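You operate a simulated robot arm through the tools that you are given. There is no shell and no other tool.

You are at the controls of a simulated robot arm. One attempt, no reset.

JOB
Shut the guard, set the gap for the 15 mm panel and run it through.
Fine: stop the rollers after; it lies evenly coated on the exit table.

It is judged by the outcome, as a careful person would: the job done as asked, and still so three seconds after it is handed in. It fails if anything else is knocked over, pushed out of place, dropped, spilled or broken.

ROBOT AND FRAMES
A 7-joint arm with a two-finger parallel gripper, fixed in place. Base frame: the origin is at the foot of the arm, x ahead of it, y to its left, z up. Lengths are in cm, angles in rad, forces in N, time in s.
With the tool pointing down near the work surface it reaches from about 30 to 72 cm from the base axis. Its first joint turns from -2.897 to 2.897 rad. Payload 3.43 kg.
The tool frame sits at the grasp point between the pads (the TCP): z along the fingers, y along the line on which they close. The tips reach 3.4 cm beyond it. The gripper opens to 12.8 cm. The fingers are 2.4 cm wide and 1.2 cm thick; the gripper's body (4.8 by 13 cm) begins 9.6 cm behind the TCP.
Orientation is that of the tool frame in the base frame, as a unit quaternion [w, x, y, z]. With the fingers straight down and closing along the base's y, the tool's x points along the base's -x, its y along +y and its z along -z.

CONTROLS
- The arm moves only by the tool arm_command. Its arguments are lists of equal length, an entry for each row: "delta_pos": the shift along the tool's x, y, z in cm, a list of three; "rot": the turn, a rotation vector about the tool's x, y, z in rad, a list of three; "grip": the opening, from 0 (shut) to 1 (fully open). In form: {"delta_pos": [[tx, ty, tz], ...], "rot": [[rx, ry, rz], ...], "grip": [grip, ...]}. A call has 1 to 20 rows; each row shifts and turns the commanded pose from where the row before left it, along the tool's axes as they then stand. A row lasts 0.2 s, in which the tool goes at most 5 cm and 0.15 rad; a call with a longer step from one row to the next is refused whole, and so is a gripper value outside its range. A pose out of reach is approached as far as the arm can. The call stops where the force on the tool passes 40 N (or 10 N more than at its start, if that is more) or the arm is blocked; 0.2 s more then pass. Each finger travels about 10.8 cm/s and halts on what it meets, pressing with about 33 N; the grip force reading is that of the motor and also rises with nothing between the fingers. The clock runs only during rows and for 0.2 s after the last one: add rows that do not move to give the fingers time. The reply holds the time, the measured pose of the TCP, the force on the tool along the base axes, the opening and the grip force, in the units named above and with some noise, with the torque about the TCP (base axes, N m) and any sound that the robot's microphone picked up.
- Cameras (640 x 400 px; columns grow to the right, rows downward): "scene" is fixed at [22.1, 50.41, 144.3]; the picture's right is [-0.47, -0.89, 0.00], its down [-0.65, 0.34, -0.68] and it looks along [0.60, -0.31, -0.74] (base axes); focal length 214 px, centre (320, 200). "wrist" rides on the gripper at [7.6, -1.1, -16] in the tool frame; the picture's right is [0.15, 0.99, 0.00], its down [-0.88, 0.13, -0.46] and it looks along [-0.45, 0.07, 0.89] (tool axes); focal length 234 px, centre (320, 200).
- get_image(camera): a new picture of that camera. It takes no simulated time.
- move_column(by): slides the trunk up (or, below 0, down) by that many cm; the arm rides with it, the base frame stays. It gives what a move gives, with no picture.
- point_at(camera, pixels): for up to 12 pixels [column, row] of the newest picture of that camera ("zoom" is the newest enlarged one), the place [x, y, z] in the base frame of the surface seen there, good to about 0.2 cm, but the place of the scene camera against the robot may be out by one fixed shift of up to 1.2 cm in any direction. It takes no simulated time.
- inspect(camera, box): a new picture of the part [left, top, right, bottom] of that camera's present view, enlarged. It takes no simulated time.
- hand_in(): hands the job in; it is judged then, once.

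Unless the task says otherwise, let go and move clear before handing in.

The tools are called as name(argument=value, ...) on one line, values as JSON. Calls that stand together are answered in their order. arm_command: Moves the arm, as the interface text tells. Its arguments: {"type":"object","properties":{"delta_pos":{"type":"array","items":{"type":"array","items":{"type":"number"}}},"rot":{"type":"array","items":{"type":"array","items":{"type":"number"}}},"grip":{"type":"array","items":{"type":"number"}}},"required":["delta_pos","rot","grip"]} The other tools are called the same way: move_column (by) slides the trunk up or down; get_image (camera) takes a picture; point_at (camera, pixels) gives the place of the surface under pixels of a picture; inspect (camera, box) takes an enlarged picture of a part of a camera's view; hand_in () hands the job in.

At the start:

```text
t: 0.0
position: [40.35, 14.5, 127.95]
ee_rot: [0.001, 0.001, 1.0, 0.0]
contact_force: [-0.2, -0.6, -0.8]
ft_torque: [0.0, 0.01, -0.01]
finger_gap: 12.81
grasp_force: 0.1
trunk travel left (down, up): [-27.5, 4.9]
```

scene: 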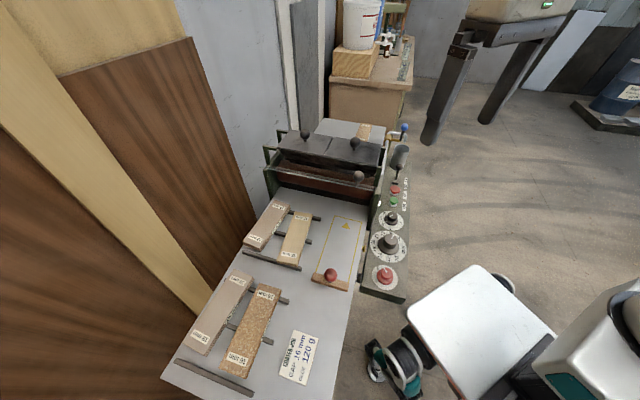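
wrist: 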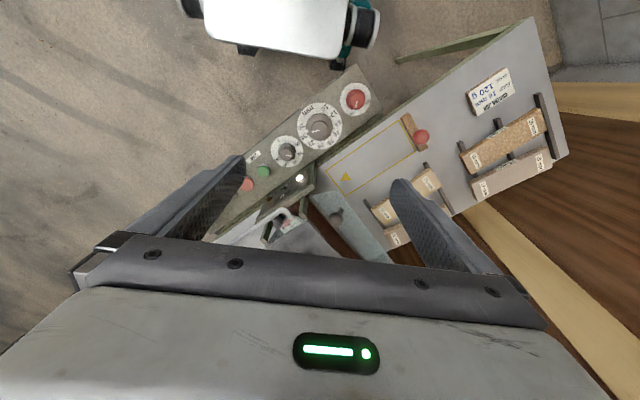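

The scene picture shows a glue-roller machine with four panels on its infeed table, a control panel with dials around (390,245), and a card at (300,355). I'll enlarge the parts to read the labels before moving.

inspect(camera="scene", box=[260, 110, 420, 210])

inspect(camera="scene", box=[340, 200, 436, 300])

inspect(camera="scene", box=[170, 190, 350, 400])

inspect(camera="wrist", box=[220, 70, 400, 250])

inspect(camera="wrist", box=[350, 50, 570, 260])

```text
4.00 times, centred on (340, 160) of scene
```

zoom: 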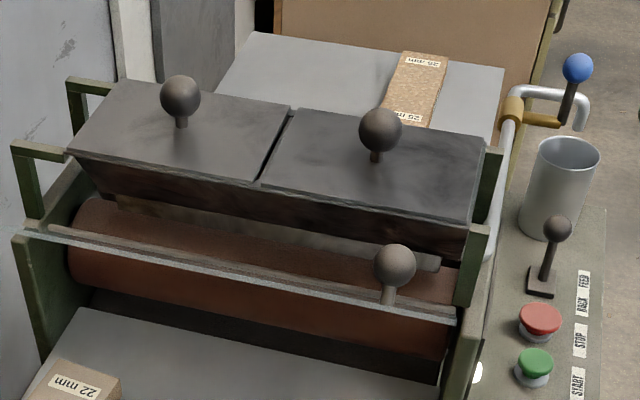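

```text
4.00 times, centred on (388, 250) of scene
```

zoom: 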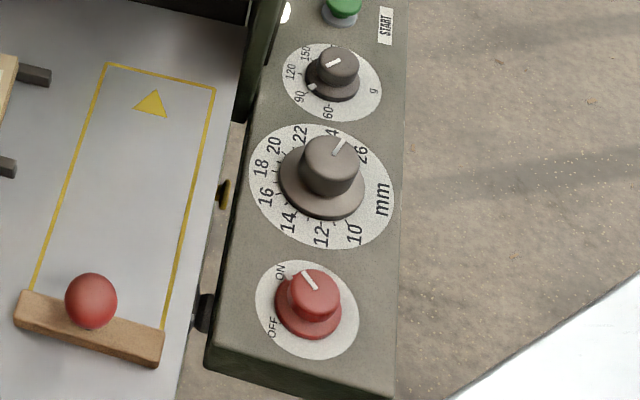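

```text
1.90 times, centred on (260, 295) of scene
```

zoom: 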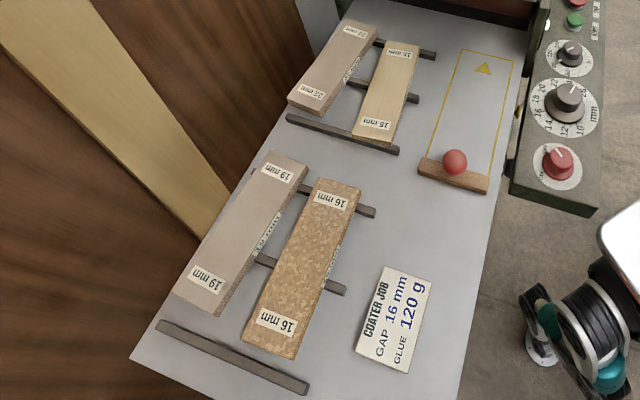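

```text
2.22 times, centred on (310, 160) of wrist
```

zoom: 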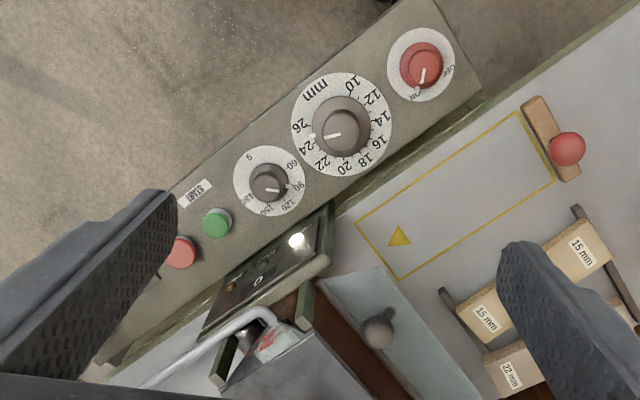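

```text
1.90 times, centred on (460, 155) of wrist
```

zoom: 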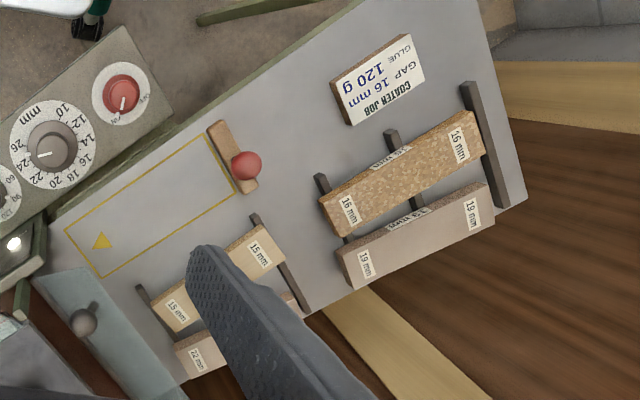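

The card reads "GAP 16 mm, GLUE 120 g", while the job names the 15 mm panel, the pale one at (293,240). The gap dial points near 24 and the guard (clear bar with a knob at (359,176)) looks open. I'll measure positions with fresh close views.

inspect(camera="scene", box=[350, 120, 414, 160])

inspect(camera="scene", box=[360, 200, 424, 240])

inspect(camera="scene", box=[360, 225, 424, 265])

get_image(camera="scene")

get_image(camera="wrist")

```text
10.00 times, centred on (382, 140) of scene
```

zoom: 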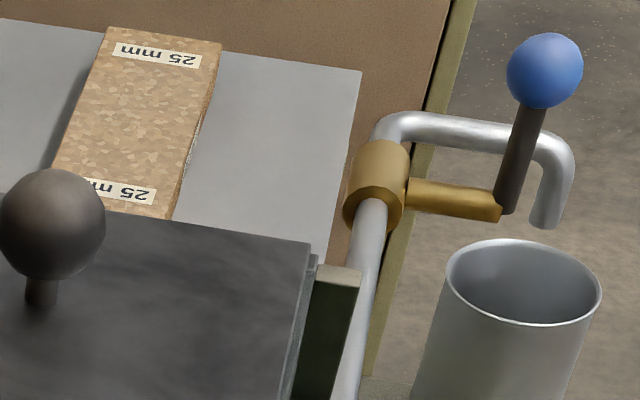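

```text
10.00 times, centred on (392, 220) of scene
```

zoom: 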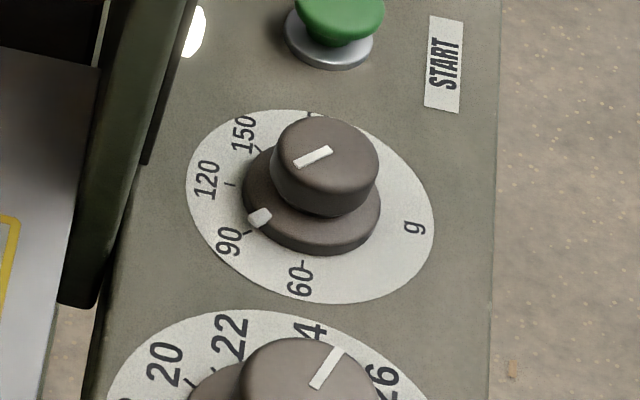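

```text
10.00 times, centred on (392, 245) of scene
```

zoom: 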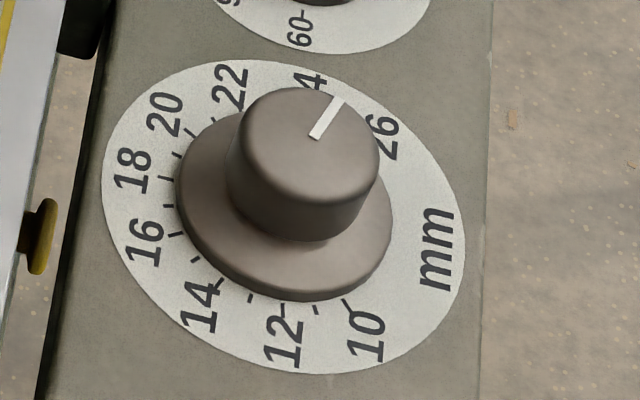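

```text
taken
```

scene: 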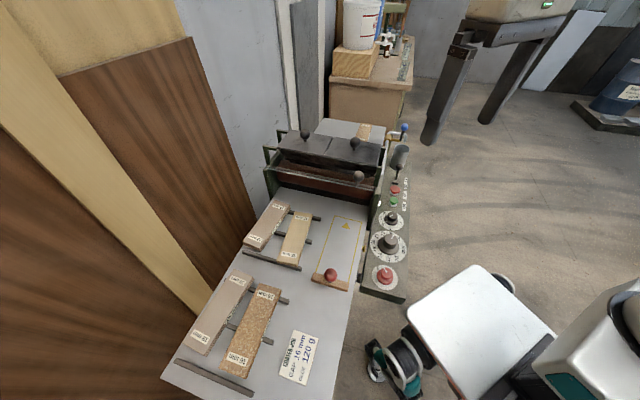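

```text
taken
```

wrist: 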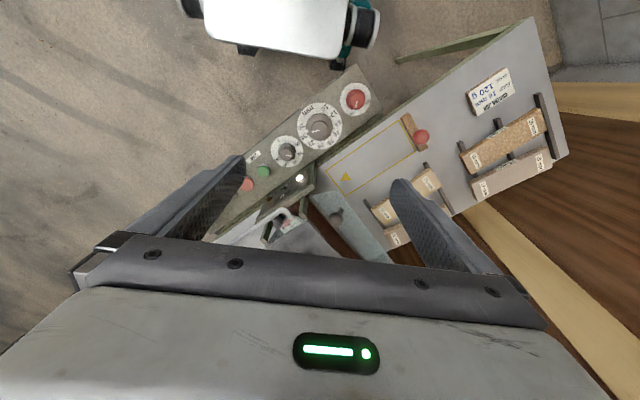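

The gap pointer reads near 24–25, the glue dial about 100, and the main switch sits at ON. Next I'll measure key points in 3D.

point_at(camera="scene", pixels=[[385, 273], [388, 240], [392, 216], [394, 202], [396, 189], [398, 167], [359, 175], [355, 143], [305, 134], [331, 273], [404, 127], [398, 150]])

point_at(camera="scene", pixels=[[300, 216], [287, 259], [282, 256], [308, 261], [346, 223], [325, 250], [325, 280], [310, 218], [366, 219], [318, 213], [275, 206], [254, 243]])

point_at(camera="scene", pixels=[[320, 185], [290, 170], [320, 175], [345, 180], [268, 166], [374, 188], [282, 140], [330, 148], [378, 158], [345, 125], [362, 131], [385, 130]])

inspect(camera="wrist", box=[230, 150, 390, 250])

```text
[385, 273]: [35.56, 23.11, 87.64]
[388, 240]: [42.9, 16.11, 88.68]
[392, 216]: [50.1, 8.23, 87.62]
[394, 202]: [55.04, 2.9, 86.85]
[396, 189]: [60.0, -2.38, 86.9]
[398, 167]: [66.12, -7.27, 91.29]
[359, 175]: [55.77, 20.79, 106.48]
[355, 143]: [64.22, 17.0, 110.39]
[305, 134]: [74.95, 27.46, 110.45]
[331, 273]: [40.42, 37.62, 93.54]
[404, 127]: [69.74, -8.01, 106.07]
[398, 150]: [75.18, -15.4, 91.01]
```

```text
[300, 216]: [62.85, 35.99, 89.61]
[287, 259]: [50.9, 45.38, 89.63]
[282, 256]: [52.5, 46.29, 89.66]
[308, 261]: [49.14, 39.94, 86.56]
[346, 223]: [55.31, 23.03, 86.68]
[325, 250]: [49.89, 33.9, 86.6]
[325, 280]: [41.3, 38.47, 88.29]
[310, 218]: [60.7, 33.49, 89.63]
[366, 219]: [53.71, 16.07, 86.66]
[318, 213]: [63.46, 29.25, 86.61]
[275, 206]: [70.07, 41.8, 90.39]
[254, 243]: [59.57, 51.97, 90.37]
```

```text
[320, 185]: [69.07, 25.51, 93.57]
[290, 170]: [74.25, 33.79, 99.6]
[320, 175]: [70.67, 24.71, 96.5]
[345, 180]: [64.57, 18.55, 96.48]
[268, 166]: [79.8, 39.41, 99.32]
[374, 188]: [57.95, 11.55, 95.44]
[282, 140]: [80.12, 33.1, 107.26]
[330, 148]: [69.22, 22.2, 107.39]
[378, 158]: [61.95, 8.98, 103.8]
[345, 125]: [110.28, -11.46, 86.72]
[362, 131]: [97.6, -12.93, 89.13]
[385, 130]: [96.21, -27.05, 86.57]
```

```text
4.00 times, centred on (310, 200) of wrist
```

zoom: 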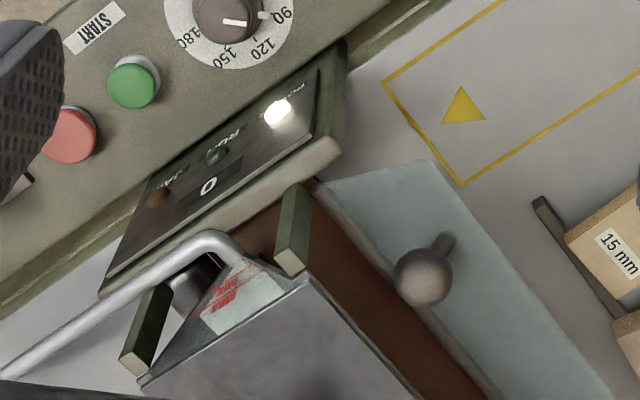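

The machine's feed direction runs roughly along (0.69, -0.72), and a lamp panel carries a counter and a POWER light. I'll move the wrist camera to see the guard and lamp panel better before touching anything.

arm_command(delta_pos=[[0.5, -3, 1], [0.5, -3, 1], [0.5, -3, 1], [0, 0, 0], [0, 0, 0]], rot=[[0, -0.12, 0], [0, -0.12, 0], [0, -0.12, 0], [0, 0, 0], [0, 0, 0]], grip=[1, 1, 1, 1, 1])

get_image(camera="wrist")

```text
t: 1.2
position: [39.15, 5.31, 124.92]
ee_rot: [0.18, 0.0, 0.984, 0.001]
contact_force: [-0.1, 0.2, -0.3]
ft_torque: [0.01, 0.01, 0.0]
finger_gap: 12.81
grasp_force: 0.1
trunk travel left (down, up): [-27.5, 4.9]
```

```text
taken
```

wrist: 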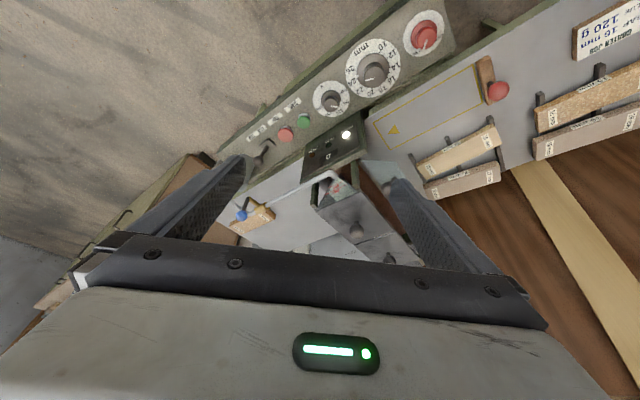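

The view now includes the lamp panel at (335,150), sticker at (338,187), and the guard plate. I'll enlarge these.

inspect(camera="wrist", box=[220, 110, 420, 270])

inspect(camera="wrist", box=[290, 110, 386, 170])

inspect(camera="wrist", box=[310, 150, 422, 220])

inspect(camera="wrist", box=[310, 20, 422, 120])

inspect(camera="wrist", box=[230, 80, 342, 150])

```text
2.50 times, centred on (320, 190) of wrist
```

zoom: 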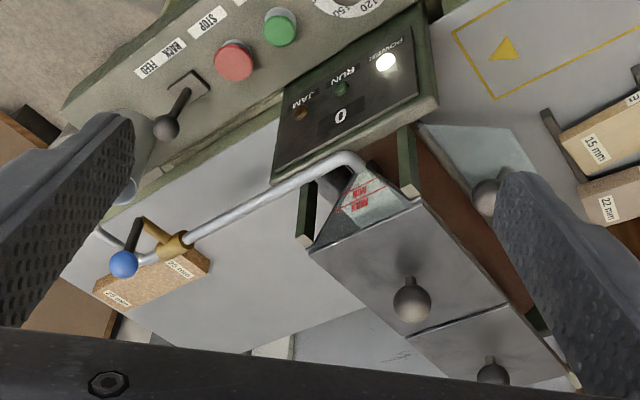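

```text
6.67 times, centred on (338, 140) of wrist
```

zoom: 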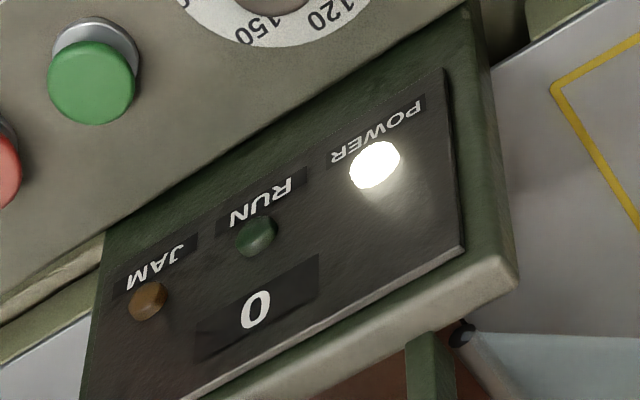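

```text
5.71 times, centred on (366, 185) of wrist
```

zoom: 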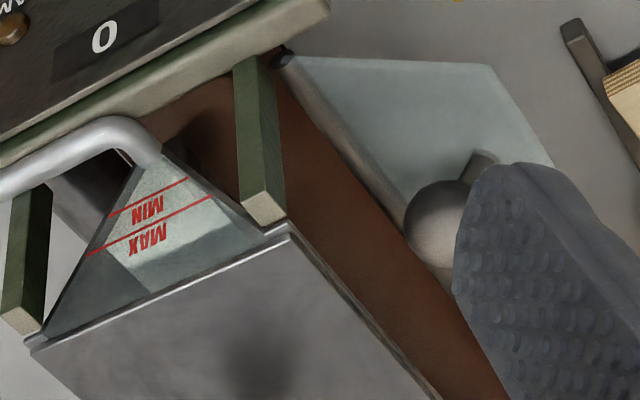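

```text
4.00 times, centred on (366, 70) of wrist
```

zoom: 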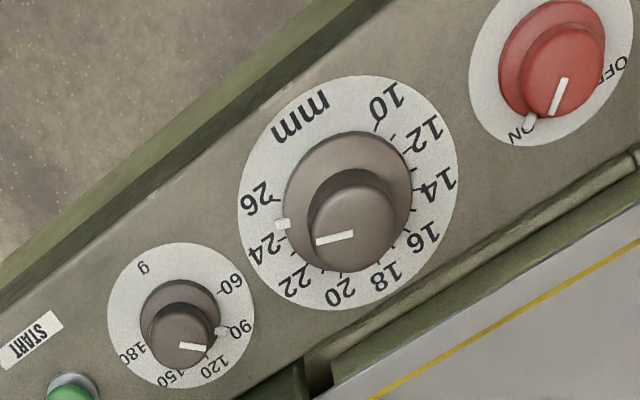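

```text
5.71 times, centred on (286, 115) of wrist
```

zoom: 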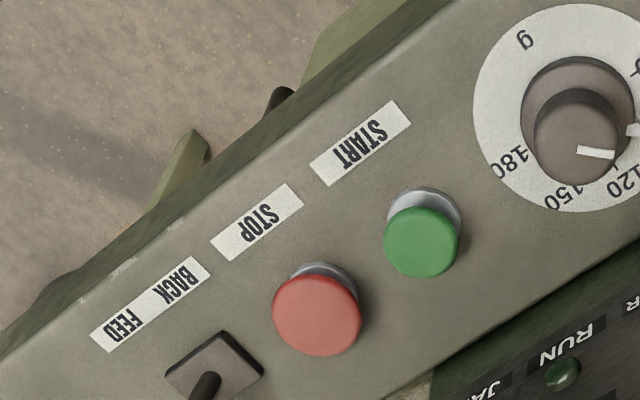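

The lamp panel reads POWER on, RUN off, JAM off, counter 0, and the hopper sight window shows MIN/MAX lines. Now I'll measure the guard plate and the lever.

inspect(camera="wrist", box=[310, 150, 422, 220])

point_at(camera="zoom", pixels=[[310, 70], [400, 75], [480, 75], [530, 130], [400, 120], [400, 180], [340, 130], [440, 220], [490, 165], [250, 70], [262, 205], [280, 57]])

point_at(camera="scene", pixels=[[395, 181], [394, 183], [398, 177], [405, 181], [406, 186], [405, 204], [405, 193], [397, 172]])

inspect(camera="scene", box=[374, 155, 422, 205])

inspect(camera="scene", box=[255, 155, 385, 205])

```text
5.71 times, centred on (366, 185) of wrist
```

zoom: 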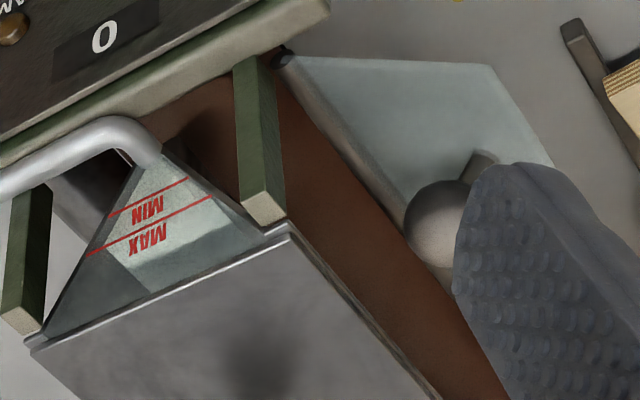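

```text
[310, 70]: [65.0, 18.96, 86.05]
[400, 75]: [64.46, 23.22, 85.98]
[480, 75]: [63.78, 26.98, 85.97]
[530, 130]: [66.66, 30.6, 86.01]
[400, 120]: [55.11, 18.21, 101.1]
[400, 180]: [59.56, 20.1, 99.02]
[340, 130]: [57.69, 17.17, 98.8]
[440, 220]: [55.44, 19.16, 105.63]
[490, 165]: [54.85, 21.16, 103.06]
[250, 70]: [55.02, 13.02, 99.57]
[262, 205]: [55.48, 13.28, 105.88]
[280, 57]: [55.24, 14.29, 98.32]
```

```text
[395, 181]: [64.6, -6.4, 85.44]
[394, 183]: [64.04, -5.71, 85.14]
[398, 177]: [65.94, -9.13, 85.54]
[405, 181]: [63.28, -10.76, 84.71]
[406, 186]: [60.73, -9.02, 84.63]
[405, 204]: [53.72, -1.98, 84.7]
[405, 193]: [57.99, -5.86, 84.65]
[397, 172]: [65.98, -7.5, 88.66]
```

```text
8.00 times, centred on (398, 180) of scene
```

zoom: 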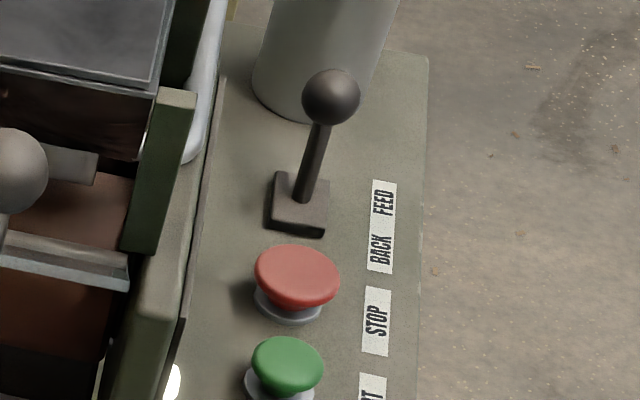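

```text
4.92 times, centred on (320, 180) of scene
```

zoom: 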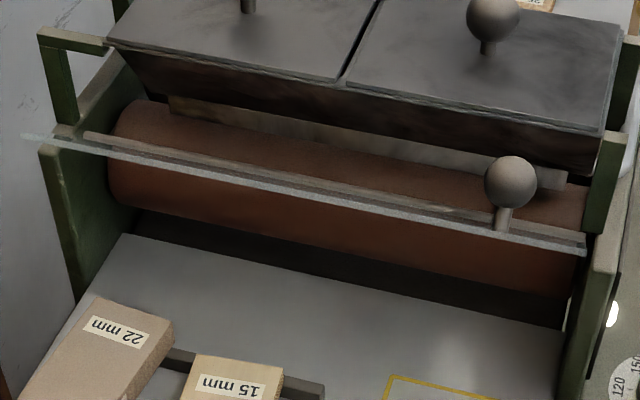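

The rod at about z 99 is the guard's hinge and the flap is raised about 45° toward the infeed with its ball at about (55.4, 19.2, 105.6). The lever leans toward FEED. I'll align the gripper with the machine and look from over the infeed lane.

arm_command(delta_pos=[[0, 0, 0], [0, 0, 0], [0, 0, 0], [-1.475, 4.0, 1.65], [-1.475, 4.0, 1.65], [-1.475, 4.0, 1.65], [-1.475, 4.0, 1.65], [-1.475, 4.0, 1.65], [-1.475, 4.0, 1.65], [0, 0, 0], [0, 0, 0], [0, 0, 0], [0, 0, 0], [0, 0, 0], [0, 0, 0], [0, 0, 0]], rot=[[0, 0.12, 0], [0, 0.12, 0], [0, 0.12, 0], [0, 0, 0], [0, 0, 0], [0, 0, 0], [0, 0, 0], [0, 0, 0], [0, 0, 0], [0, 0, 0.1343], [0, 0, 0.1343], [0, 0, 0.1343], [0, 0, 0.1343], [0, 0, 0.1343], [0, 0, 0.1343], [0, 0, 0]], grip=[1, 1, 1, 1, 1, 1, 1, 1, 1, 1, 1, 1, 1, 1, 1, 1])

get_image(camera="wrist")

get_image(camera="scene")

```text
t: 4.6
position: [48.03, 29.36, 114.9]
ee_rot: [0.0, 0.392, 0.92, 0.0]
contact_force: [0.4, -0.2, 0.1]
ft_torque: [-0.05, -0.03, 0.04]
finger_gap: 12.76
grasp_force: 0.1
trunk travel left (down, up): [-27.5, 4.9]
```

```text
taken
```

wrist: 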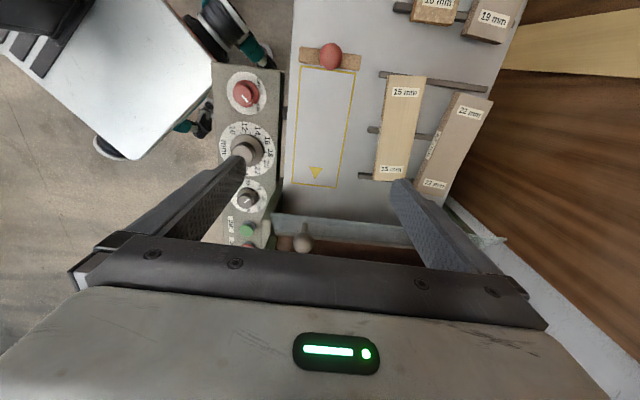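

```text
taken
```

scene: 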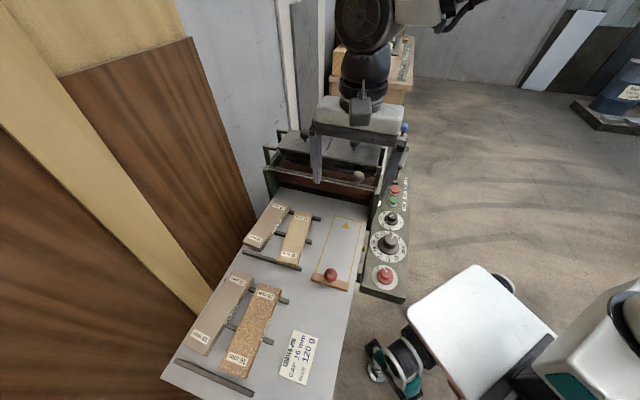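

From here the lane, panels, dials and guard knob at (302,243) are all visible. I'll measure them with the wrist camera, which needs no offset correction.

point_at(camera="wrist", pixels=[[302, 243], [331, 55], [388, 76], [424, 80], [402, 180], [374, 178], [301, 68], [354, 72], [338, 187], [293, 184], [302, 55], [358, 62]])

point_at(camera="wrist", pixels=[[246, 92], [246, 148], [248, 197], [247, 230], [232, 135], [276, 215], [285, 225], [400, 232], [310, 222], [296, 47], [360, 48], [300, 150]])

inspect(camera="wrist", box=[210, 60, 290, 120])

inspect(camera="wrist", box=[255, 200, 415, 260])

inspect(camera="wrist", box=[280, 30, 440, 200])

```text
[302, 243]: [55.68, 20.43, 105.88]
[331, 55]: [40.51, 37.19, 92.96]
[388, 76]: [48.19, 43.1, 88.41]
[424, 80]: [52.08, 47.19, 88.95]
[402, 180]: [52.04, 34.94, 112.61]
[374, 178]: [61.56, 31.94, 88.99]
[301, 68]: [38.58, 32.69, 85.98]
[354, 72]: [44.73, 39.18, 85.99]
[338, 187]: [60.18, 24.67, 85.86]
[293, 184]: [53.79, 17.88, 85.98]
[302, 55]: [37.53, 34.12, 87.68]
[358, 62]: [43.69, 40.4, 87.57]
```

```text
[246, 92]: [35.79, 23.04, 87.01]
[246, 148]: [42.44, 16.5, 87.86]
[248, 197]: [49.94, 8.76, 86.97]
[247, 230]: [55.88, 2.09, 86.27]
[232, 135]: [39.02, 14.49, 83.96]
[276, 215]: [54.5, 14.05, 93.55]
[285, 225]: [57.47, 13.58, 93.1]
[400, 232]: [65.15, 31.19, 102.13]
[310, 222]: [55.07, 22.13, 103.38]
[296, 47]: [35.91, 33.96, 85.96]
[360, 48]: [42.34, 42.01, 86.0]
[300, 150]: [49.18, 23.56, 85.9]
```

```text
6.67 times, centred on (250, 90) of wrist
```

zoom: 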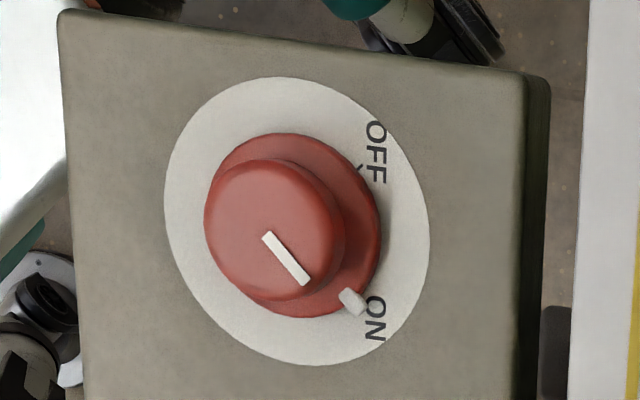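

```text
4.00 times, centred on (335, 230) of wrist
```

zoom: 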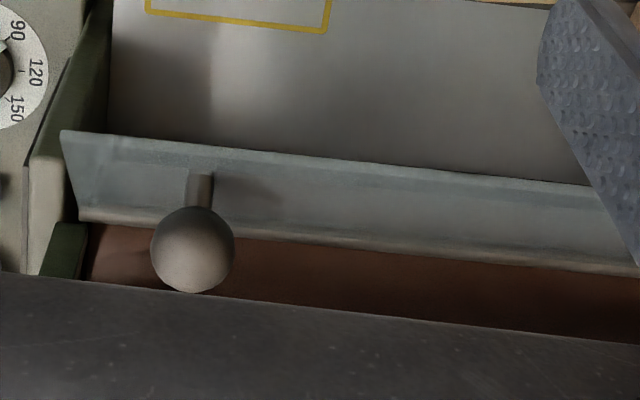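

```text
2.35 times, centred on (360, 115) of wrist
```

zoom: 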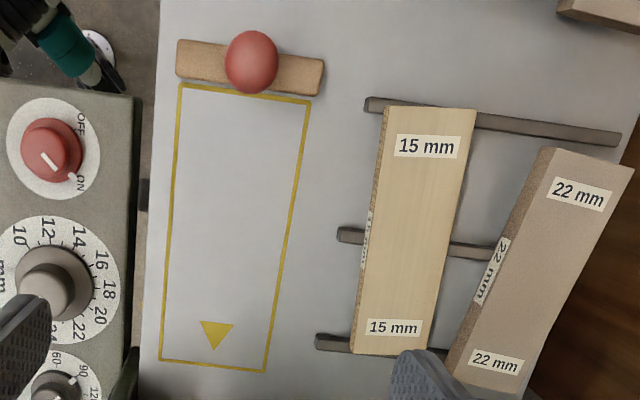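

The machine axis is at about −45°, the hinge is near z 98.5, and the flap leans 45° open toward the infeed with its ball at (302,243). With closed, slightly tilted fingertips I'll go above the flap's back face to push it down and shut.

arm_command(delta_pos=[[0, 0, 0], [-4, 1.1, 0], [-4, 1.1, 0], [-4, 1.1, 0], [0, 0, 0], [0, 0, 0], [0.6, 0, 2.0], [0, 0, 0]], rot=[[0, 0, -0.021], [0, 0, 0], [0, 0, 0], [0, 0, 0], [0, -0.15, 0], [0, -0.15, 0], [0, 0, 0], [0, 0, 0]], grip=[0.5, 0.2, 0, 0, 0, 0, 0, 0])

get_image(camera="wrist")

inspect(camera="scene", box=[255, 100, 415, 210])

```text
t: 6.4
position: [58.88, 23.09, 112.72]
ee_rot: [0.138, 0.377, 0.914, -0.057]
contact_force: [-0.5, 0.5, -0.4]
ft_torque: [0.03, -0.02, 0.0]
finger_gap: 0.0
grasp_force: 33.0
trunk travel left (down, up): [-27.5, 4.9]
```

```text
taken
```

wrist: 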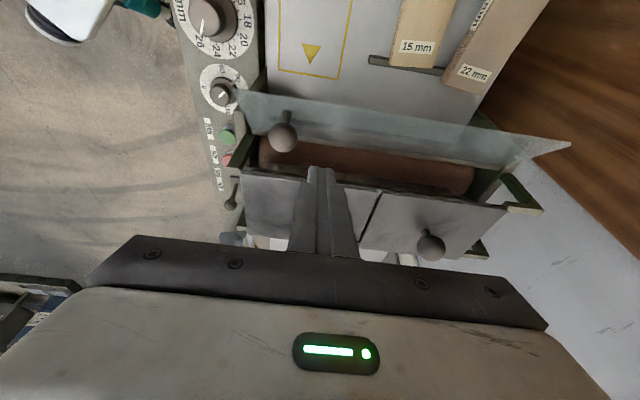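

```text
3.64 times, centred on (335, 155) of scene
```

zoom: 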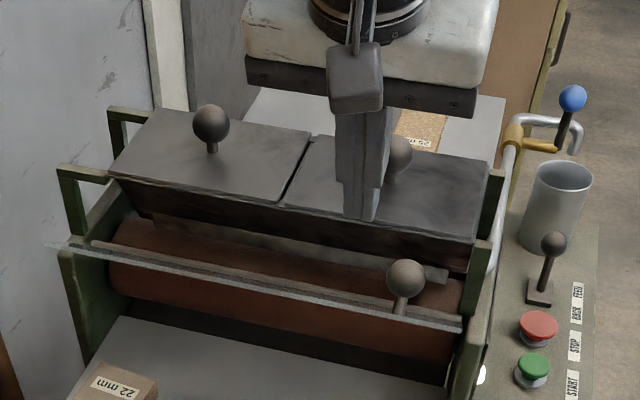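

The fingertips are over the flap, with the hinge rod visible below (260,140). I'll measure the flap's edges from this view before pushing.

inspect(camera="wrist", box=[225, 80, 385, 180])

point_at(camera="zoom", pixels=[[235, 228], [140, 230], [500, 295], [300, 240], [60, 50], [330, 125], [500, 150], [245, 150], [235, 215], [400, 262], [420, 230], [70, 245]])

```text
4.00 times, centred on (305, 130) of wrist
```

zoom: 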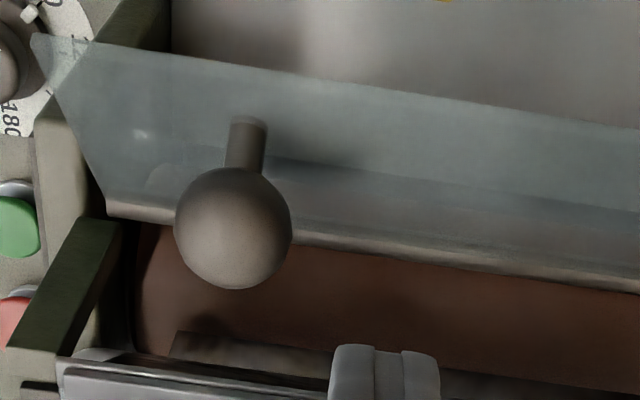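

```text
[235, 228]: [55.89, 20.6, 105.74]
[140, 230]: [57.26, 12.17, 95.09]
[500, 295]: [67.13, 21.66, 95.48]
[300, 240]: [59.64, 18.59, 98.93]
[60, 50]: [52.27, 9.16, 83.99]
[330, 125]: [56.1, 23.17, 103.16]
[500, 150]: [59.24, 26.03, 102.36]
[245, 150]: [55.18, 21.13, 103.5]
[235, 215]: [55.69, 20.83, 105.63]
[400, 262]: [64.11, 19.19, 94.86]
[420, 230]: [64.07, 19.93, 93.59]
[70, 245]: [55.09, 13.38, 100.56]
```

The hinge sits at about s 29, z 98.5 and the flap's angle is about 143°. Beginning the push, in small steps, beside the ball.

arm_command(delta_pos=[[0.918, 0, 1.84], [0.918, 0, 1.84], [0.918, 0, 1.84], [0.7, 0, 0.41], [0.7, 0, 0.41], [0.64, 0, 0.64], [0.64, 0, 0.64], [0, 0, 0]], rot=[[0, 0, 0], [0, 0, 0], [0, 0, 0], [0, 0, 0], [0, 0, 0], [0, 0, 0], [0, 0, 0], [0, 0, 0]], grip=[0, 0, 0, 0, 0, 0, 0, 0])

get_image(camera="wrist")

inspect(camera="scene", box=[255, 100, 415, 210])

```text
t: 8.2
position: [56.85, 25.39, 103.92]
ee_rot: [0.138, 0.378, 0.914, -0.057]
contact_force: [-0.2, -1.1, -1.1]
ft_torque: [0.0, 0.01, 0.03]
finger_gap: 0.0
grasp_force: 33.0
trunk travel left (down, up): [-27.5, 4.9]
```

```text
taken
```

wrist: 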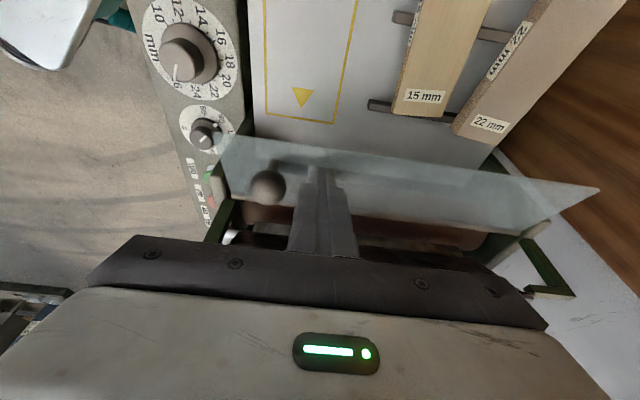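

```text
3.64 times, centred on (335, 155) of scene
```

zoom: 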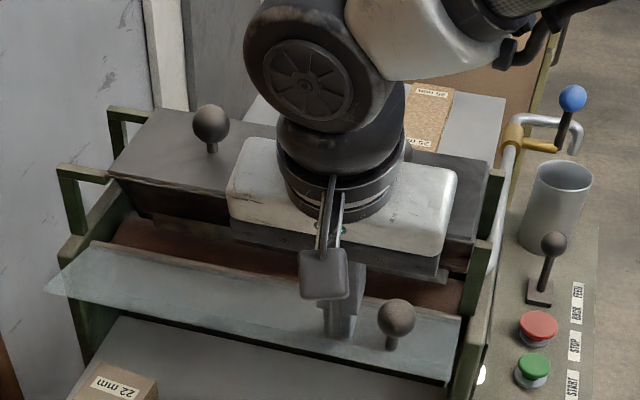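

The flap is following at only ~1 N and is now tipping toward horizontal. Continuing down the arc.

arm_command(delta_pos=[[0.44, 0, 0.83], [0.44, 0, 0.83], [0.16, 0, 0.6], [0.16, 0, 0.6], [0.03, 0, 0.67], [0.03, 0, 0.67], [-0.11, 0, 0.66], [-0.11, 0, 0.66], [-0.27, 0, 0.63], [-0.27, 0, 0.63], [0, 0, 0]], rot=[[0, 0, 0], [0, 0, 0], [0, 0, 0], [0, 0, 0], [0, 0, 0], [0, 0, 0], [0, 0, 0], [0, 0, 0], [0, 0, 0], [0, 0, 0], [0, 0, 0]], grip=[0, 0, 0, 0, 0, 0, 0, 0, 0, 0, 0])

get_image(camera="wrist")

inspect(camera="scene", box=[255, 100, 415, 210])

```text
t: 10.6
position: [57.92, 24.21, 97.28]
ee_rot: [0.139, 0.377, 0.914, -0.057]
contact_force: [0.1, 0.1, -0.4]
ft_torque: [0.02, 0.03, -0.01]
finger_gap: 0.0
grasp_force: 32.9
trunk travel left (down, up): [-27.5, 4.9]
```

```text
taken
```

wrist: 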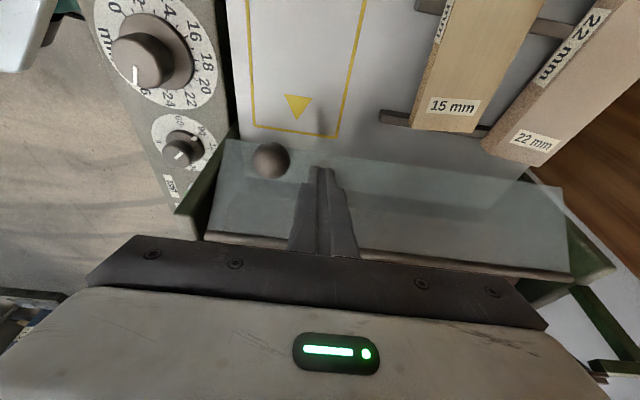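

```text
3.64 times, centred on (335, 155) of scene
```

zoom: 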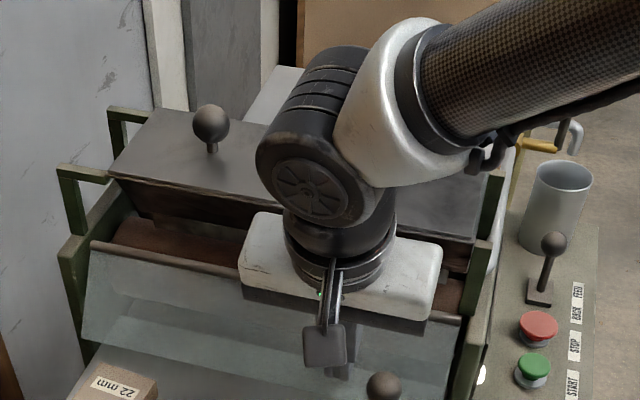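

The flap is well below horizontal, following freely with its ball at (383,385) in the scene view. I'll continue to the vertical and feel for the stop.

arm_command(delta_pos=[[-0.45, 0, 0.58], [-0.45, 0, 0.58], [-0.58, 0, 0.49], [-0.58, 0, 0.49], [0, 0, 0]], rot=[[0, 0, 0], [0, 0, 0], [0, 0, 0], [0, 0, 0], [0, 0, 0]], grip=[0, 0, 0, 0, 0])

get_image(camera="wrist")

inspect(camera="scene", box=[255, 120, 415, 230])

```text
t: 11.4
position: [58.5, 24.11, 96.48]
ee_rot: [0.134, 0.376, 0.915, -0.053]
contact_force: [-8.5, 5.8, 9.7]
ft_torque: [0.02, 0.09, -0.07]
finger_gap: 0.0
grasp_force: 33.3
trunk travel left (down, up): [-27.5, 4.9]
stopped in row 3: the force on the tool passed its limit at 45 N (the readings are from after the stop); the commanded pose is now the measured one
```

```text
taken
```

wrist: 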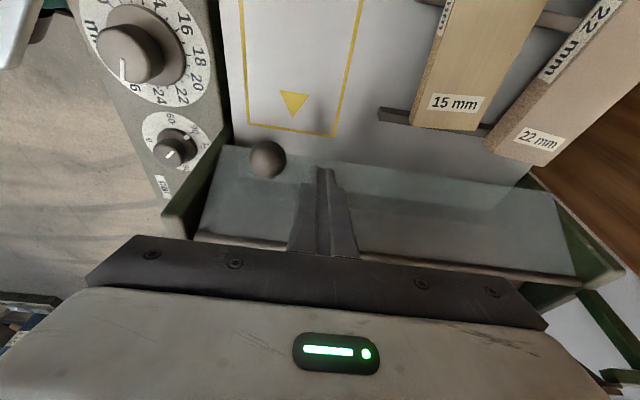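

```text
3.64 times, centred on (335, 175) of scene
```

zoom: 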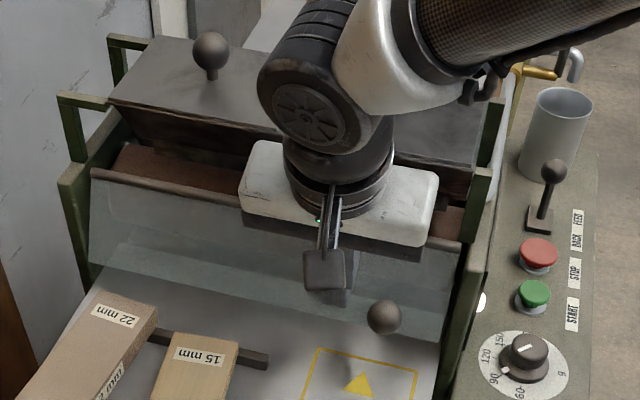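

The push stopped firmly with a reaction along −s/+z, so the flap seems to have met its closed stop, sloping in front of the rollers. I'll back off and check that it stays put.

arm_command(delta_pos=[[2.0, 0, -1.0], [2.0, 0, -2.0], [2.0, 0, -3.0], [1, 0, -4.0], [1, 0, -4.0], [0, 0, 0], [0, 0, 0], [0, 0, 0]], rot=[[0, 0, 0], [0, 0, 0], [0, 0, 0], [0, 0, 0], [0, 0, 0], [0, 0.15, 0], [0, 0.15, 0], [0, 0, 0]], grip=[0, 0, 0, 0, 0, 0, 0, 0])

get_image(camera="wrist")

inspect(camera="scene", box=[255, 120, 415, 230])

```text
t: 13.2
position: [50.27, 31.92, 107.55]
ee_rot: [-0.005, 0.38, 0.925, 0.002]
contact_force: [1.6, -0.4, -0.2]
ft_torque: [0.0, 0.03, -0.02]
finger_gap: 0.0
grasp_force: 33.2
trunk travel left (down, up): [-27.5, 4.9]
```

```text
taken
```

wrist: 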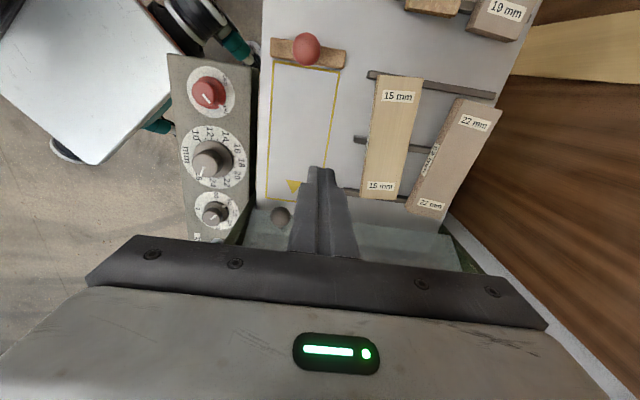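

```text
3.64 times, centred on (335, 175) of scene
```

zoom: 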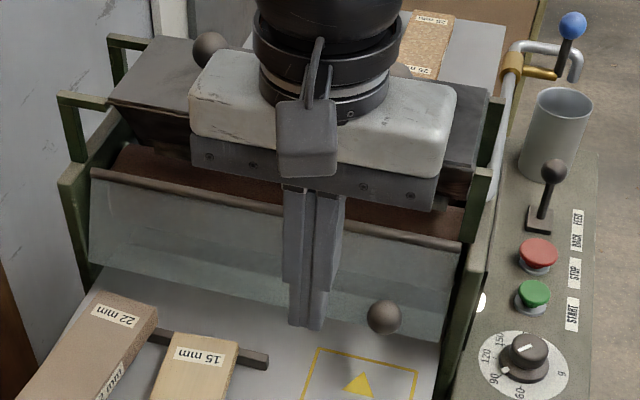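

The guard stays down, with its ball now at (281,214). I'll measure its lower edge and the panel corners, then go look at the gap dial.

point_at(camera="wrist", pixels=[[281, 214], [378, 76], [420, 79], [361, 196], [398, 199], [307, 46], [272, 52], [344, 66], [210, 90], [214, 160], [215, 214], [360, 228]])

inspect(camera="wrist", box=[340, 60, 500, 220])

inspect(camera="wrist", box=[250, 20, 370, 95])

inspect(camera="wrist", box=[165, 110, 261, 240])

```text
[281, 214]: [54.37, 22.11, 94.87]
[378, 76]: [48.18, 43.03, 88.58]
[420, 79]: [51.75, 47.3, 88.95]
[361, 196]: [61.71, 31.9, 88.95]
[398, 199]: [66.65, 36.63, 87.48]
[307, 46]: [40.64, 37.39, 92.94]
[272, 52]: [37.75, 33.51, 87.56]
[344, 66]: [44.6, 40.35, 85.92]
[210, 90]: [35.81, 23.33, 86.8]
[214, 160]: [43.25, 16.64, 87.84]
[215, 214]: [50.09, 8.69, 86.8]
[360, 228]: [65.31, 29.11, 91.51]
```

```text
2.50 times, centred on (420, 140) of wrist
```

zoom: 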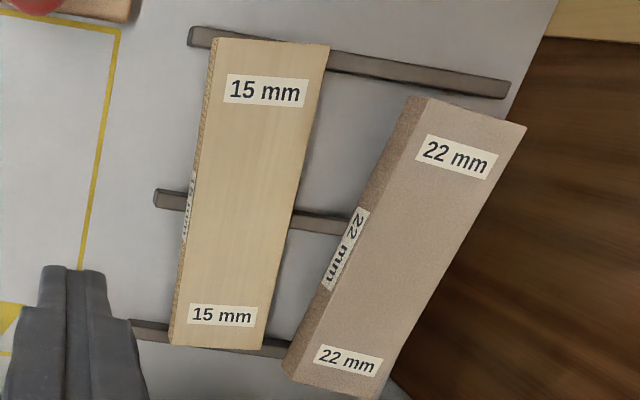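

```text
5.33 times, centred on (310, 58) of wrist
```

zoom: 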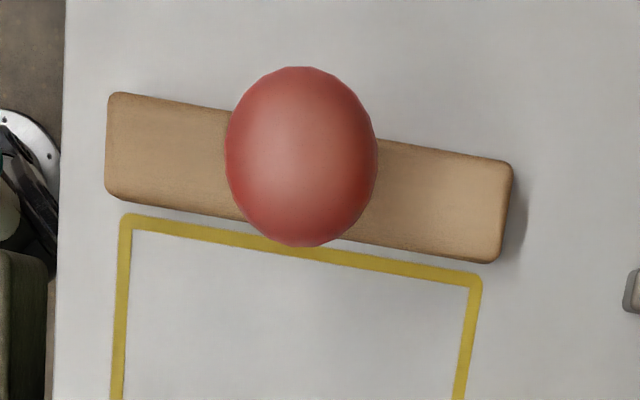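

```text
3.08 times, centred on (213, 175) of wrist
```

zoom: 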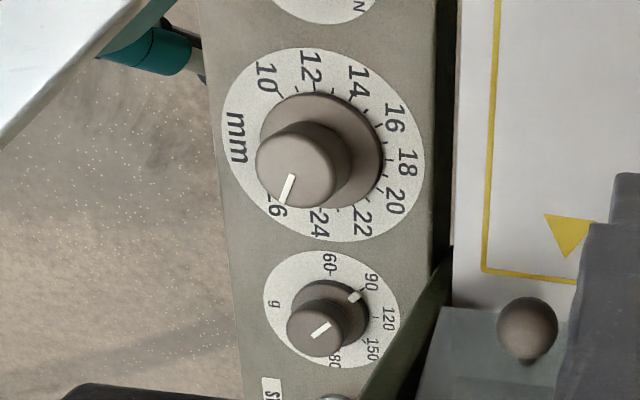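

The guard's lower edge leaves room for the panel, and the 15 mm panel is about 17.5 × 5.6 cm, turned ~5° off the machine axis. Next I'll hover over the gap dial for a straight-down reading.

arm_command(delta_pos=[[-1.49, -4.03, 0.9], [-1.49, -4.03, 0.9], [-1.49, -4.03, 0.9], [-1.49, -4.03, 0.9], [0, 0, 0]], rot=[[0, 0, 0], [0, 0, 0], [0, 0, 0], [0, 0, 0], [0, 0, 0]], grip=[0.5, 0.8, 0.8, 0.8, 0.8])

get_image(camera="wrist")

inspect(camera="wrist", box=[240, 130, 400, 250])

```text
t: 14.4
position: [43.14, 16.36, 103.78]
ee_rot: [-0.004, 0.38, 0.925, 0.003]
contact_force: [-0.4, -0.5, 0.1]
ft_torque: [0.03, -0.03, 0.03]
finger_gap: 10.26
grasp_force: 0.1
trunk travel left (down, up): [-27.5, 4.9]
```

```text
taken
```

wrist: 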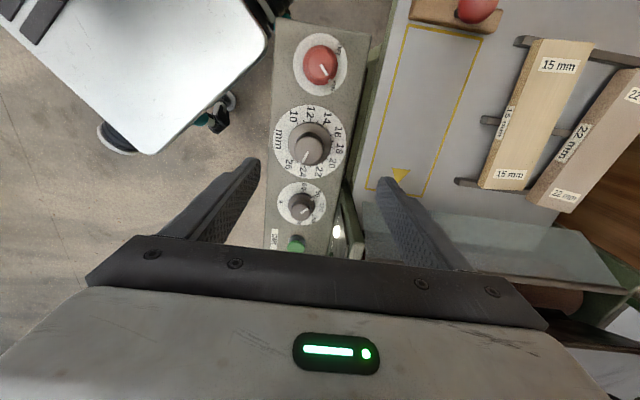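

```text
3.33 times, centred on (320, 190) of wrist
```

zoom: 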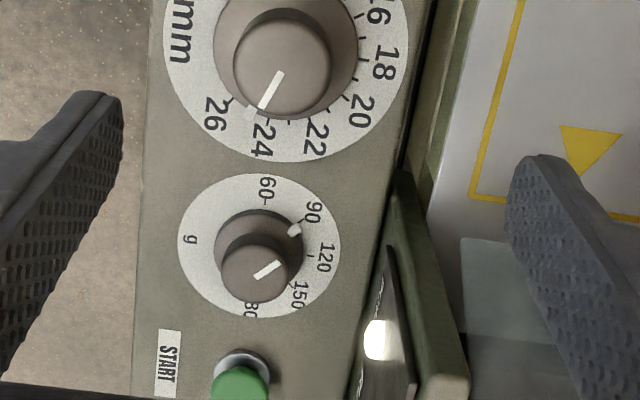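

The gap dial's tab is just past 24. I'll enlarge the dial and measure its centre and tick positions.

inspect(camera="wrist", box=[262, 98, 358, 182])

point_at(camera="zoom", pixels=[[330, 210], [330, 270], [280, 120], [420, 80], [430, 150], [200, 130], [300, 350], [470, 240], [250, 320], [350, 300], [190, 230], [310, 30]])

```text
4.76 times, centred on (310, 140) of wrist
```

zoom: 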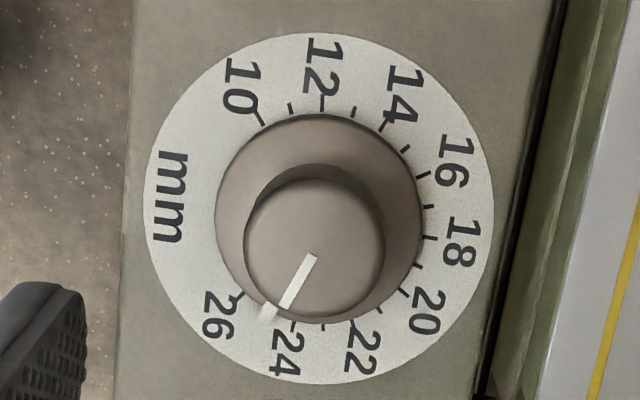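

```text
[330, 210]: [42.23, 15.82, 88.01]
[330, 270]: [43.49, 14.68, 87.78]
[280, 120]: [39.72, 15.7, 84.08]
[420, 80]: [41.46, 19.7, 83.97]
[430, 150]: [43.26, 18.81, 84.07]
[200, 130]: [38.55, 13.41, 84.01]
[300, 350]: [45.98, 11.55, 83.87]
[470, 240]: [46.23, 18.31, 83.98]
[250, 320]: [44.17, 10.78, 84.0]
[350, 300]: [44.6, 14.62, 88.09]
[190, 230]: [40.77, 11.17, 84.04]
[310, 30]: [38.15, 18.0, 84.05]
```

The dial centre is near (42.8, 14.85), its knob about 4 cm wide with its top at z 88, and the scale runs about 16° per mm, so I need about 157° anticlockwise. I'll pre-rotate clockwise above the knob to have the turning range.

arm_command(delta_pos=[[-0.8, -1.34, 0], [0, 0, 0], [0, 0, 0], [0, 0, 0], [0, 0, 0], [0, 0, 0], [0, 0, 0], [0, 0, 0], [0, 0, 0], [0, 0, 0], [0, 0, 0], [0, 0, 0], [0, 0, 0], [0, 0, 0], [0, 0, 0]], rot=[[0, 0, 0], [0, 0, 0.15], [0, 0, 0.15], [0, 0, 0.15], [0, 0, 0.15], [0, 0, 0.15], [0, 0, 0.15], [0, 0, 0.15], [0, 0, 0.15], [0, 0, 0.15], [0, 0, 0.15], [0, 0, 0.15], [0, 0, 0.15], [0, 0, 0.15], [0, 0, 0]], grip=[0.47, 0.47, 0.47, 0.47, 0.47, 0.47, 0.47, 0.47, 0.47, 0.47, 0.47, 0.47, 0.47, 0.47, 0.47])

get_image(camera="wrist")

get_image(camera="scene")

```text
t: 17.6
position: [42.92, 14.82, 103.87]
ee_rot: [-0.005, 0.979, 0.203, -0.002]
contact_force: [0.3, 0.2, 0.4]
ft_torque: [0.0, 0.0, -0.04]
finger_gap: 6.0
grasp_force: 0.1
trunk travel left (down, up): [-27.5, 4.9]
```

```text
taken
```

wrist: 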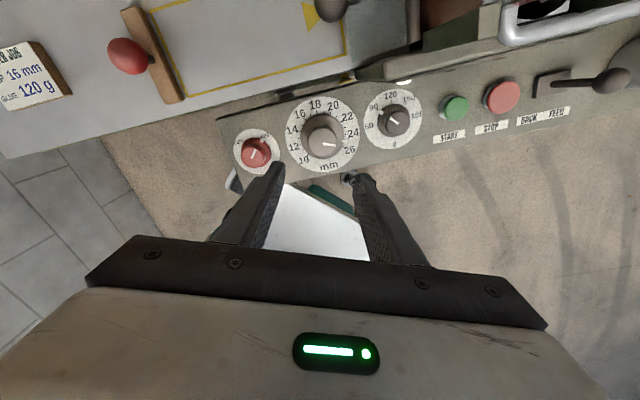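

```text
taken
```

scene: 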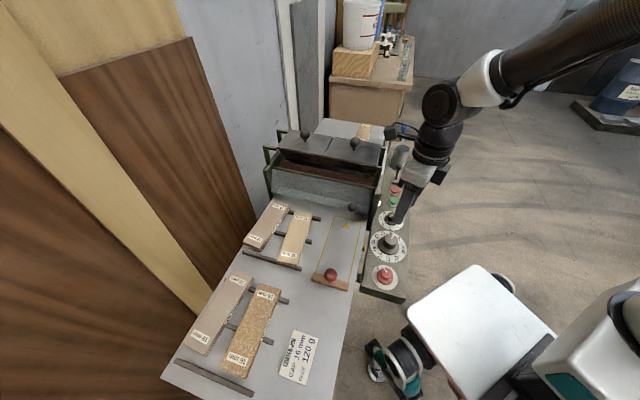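

The rotation was reached in full and the dial is now readable at (320,140). I'll enlarge it to fix the centre and the present reading.

inspect(camera="wrist", box=[272, 90, 368, 180])

point_at(camera="zoom", pixels=[[375, 205], [375, 150], [310, 210], [440, 210], [375, 262], [180, 180], [540, 180], [360, 20], [360, 350], [440, 180], [300, 170]])

```text
4.44 times, centred on (320, 135) of wrist
```

zoom: 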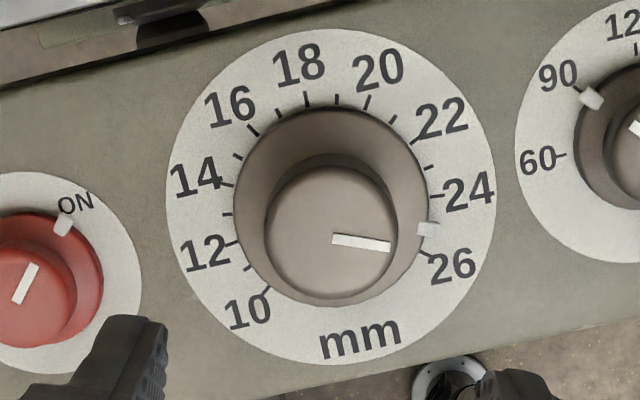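

```text
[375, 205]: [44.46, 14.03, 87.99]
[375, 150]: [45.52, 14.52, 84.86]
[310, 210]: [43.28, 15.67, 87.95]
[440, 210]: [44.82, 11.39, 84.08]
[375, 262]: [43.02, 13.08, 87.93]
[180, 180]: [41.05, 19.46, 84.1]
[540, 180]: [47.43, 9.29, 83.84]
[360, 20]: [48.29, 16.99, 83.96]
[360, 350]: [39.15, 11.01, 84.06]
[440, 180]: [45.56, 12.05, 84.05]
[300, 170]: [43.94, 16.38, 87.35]
```

The knob axis is at (42.9, 14.8), the skirt's top at z 84.9, and the pointer reads about 24.9. Descending over the knob and gripping it.

arm_command(delta_pos=[[0, 0, 3.6], [0, 0, 3.6], [0, 0, 3.6], [0, 0, 3.6], [0, 0, 0], [0, 0, 0], [0, 0, 0], [0, 0, 0]], rot=[[0, 0, 0], [0, 0, 0], [0, 0, 0], [0, 0, 0], [0, 0, 0], [0, 0, 0], [0, 0, 0], [0, 0, 0]], grip=[0.47, 0.47, 0.47, 0.47, 0.47, 0, 0, 0])

get_image(camera="wrist")

```text
t: 19.4
position: [43.02, 14.66, 89.5]
ee_rot: [-0.003, 0.979, 0.203, -0.002]
contact_force: [4.5, -14.7, -4.1]
ft_torque: [-0.58, -0.56, 0.02]
finger_gap: 4.09
grasp_force: 44.5
trunk travel left (down, up): [-27.5, 4.9]
```

```text
taken
```

wrist: 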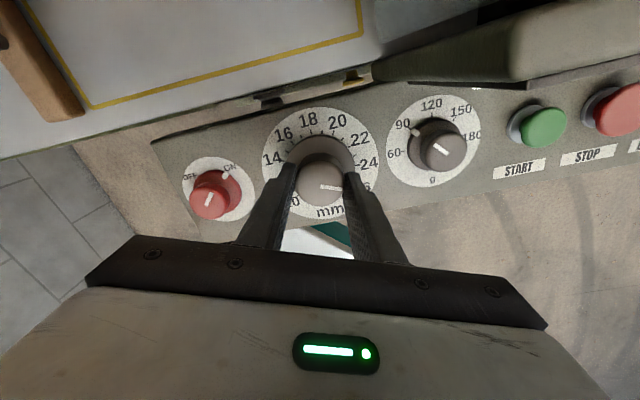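

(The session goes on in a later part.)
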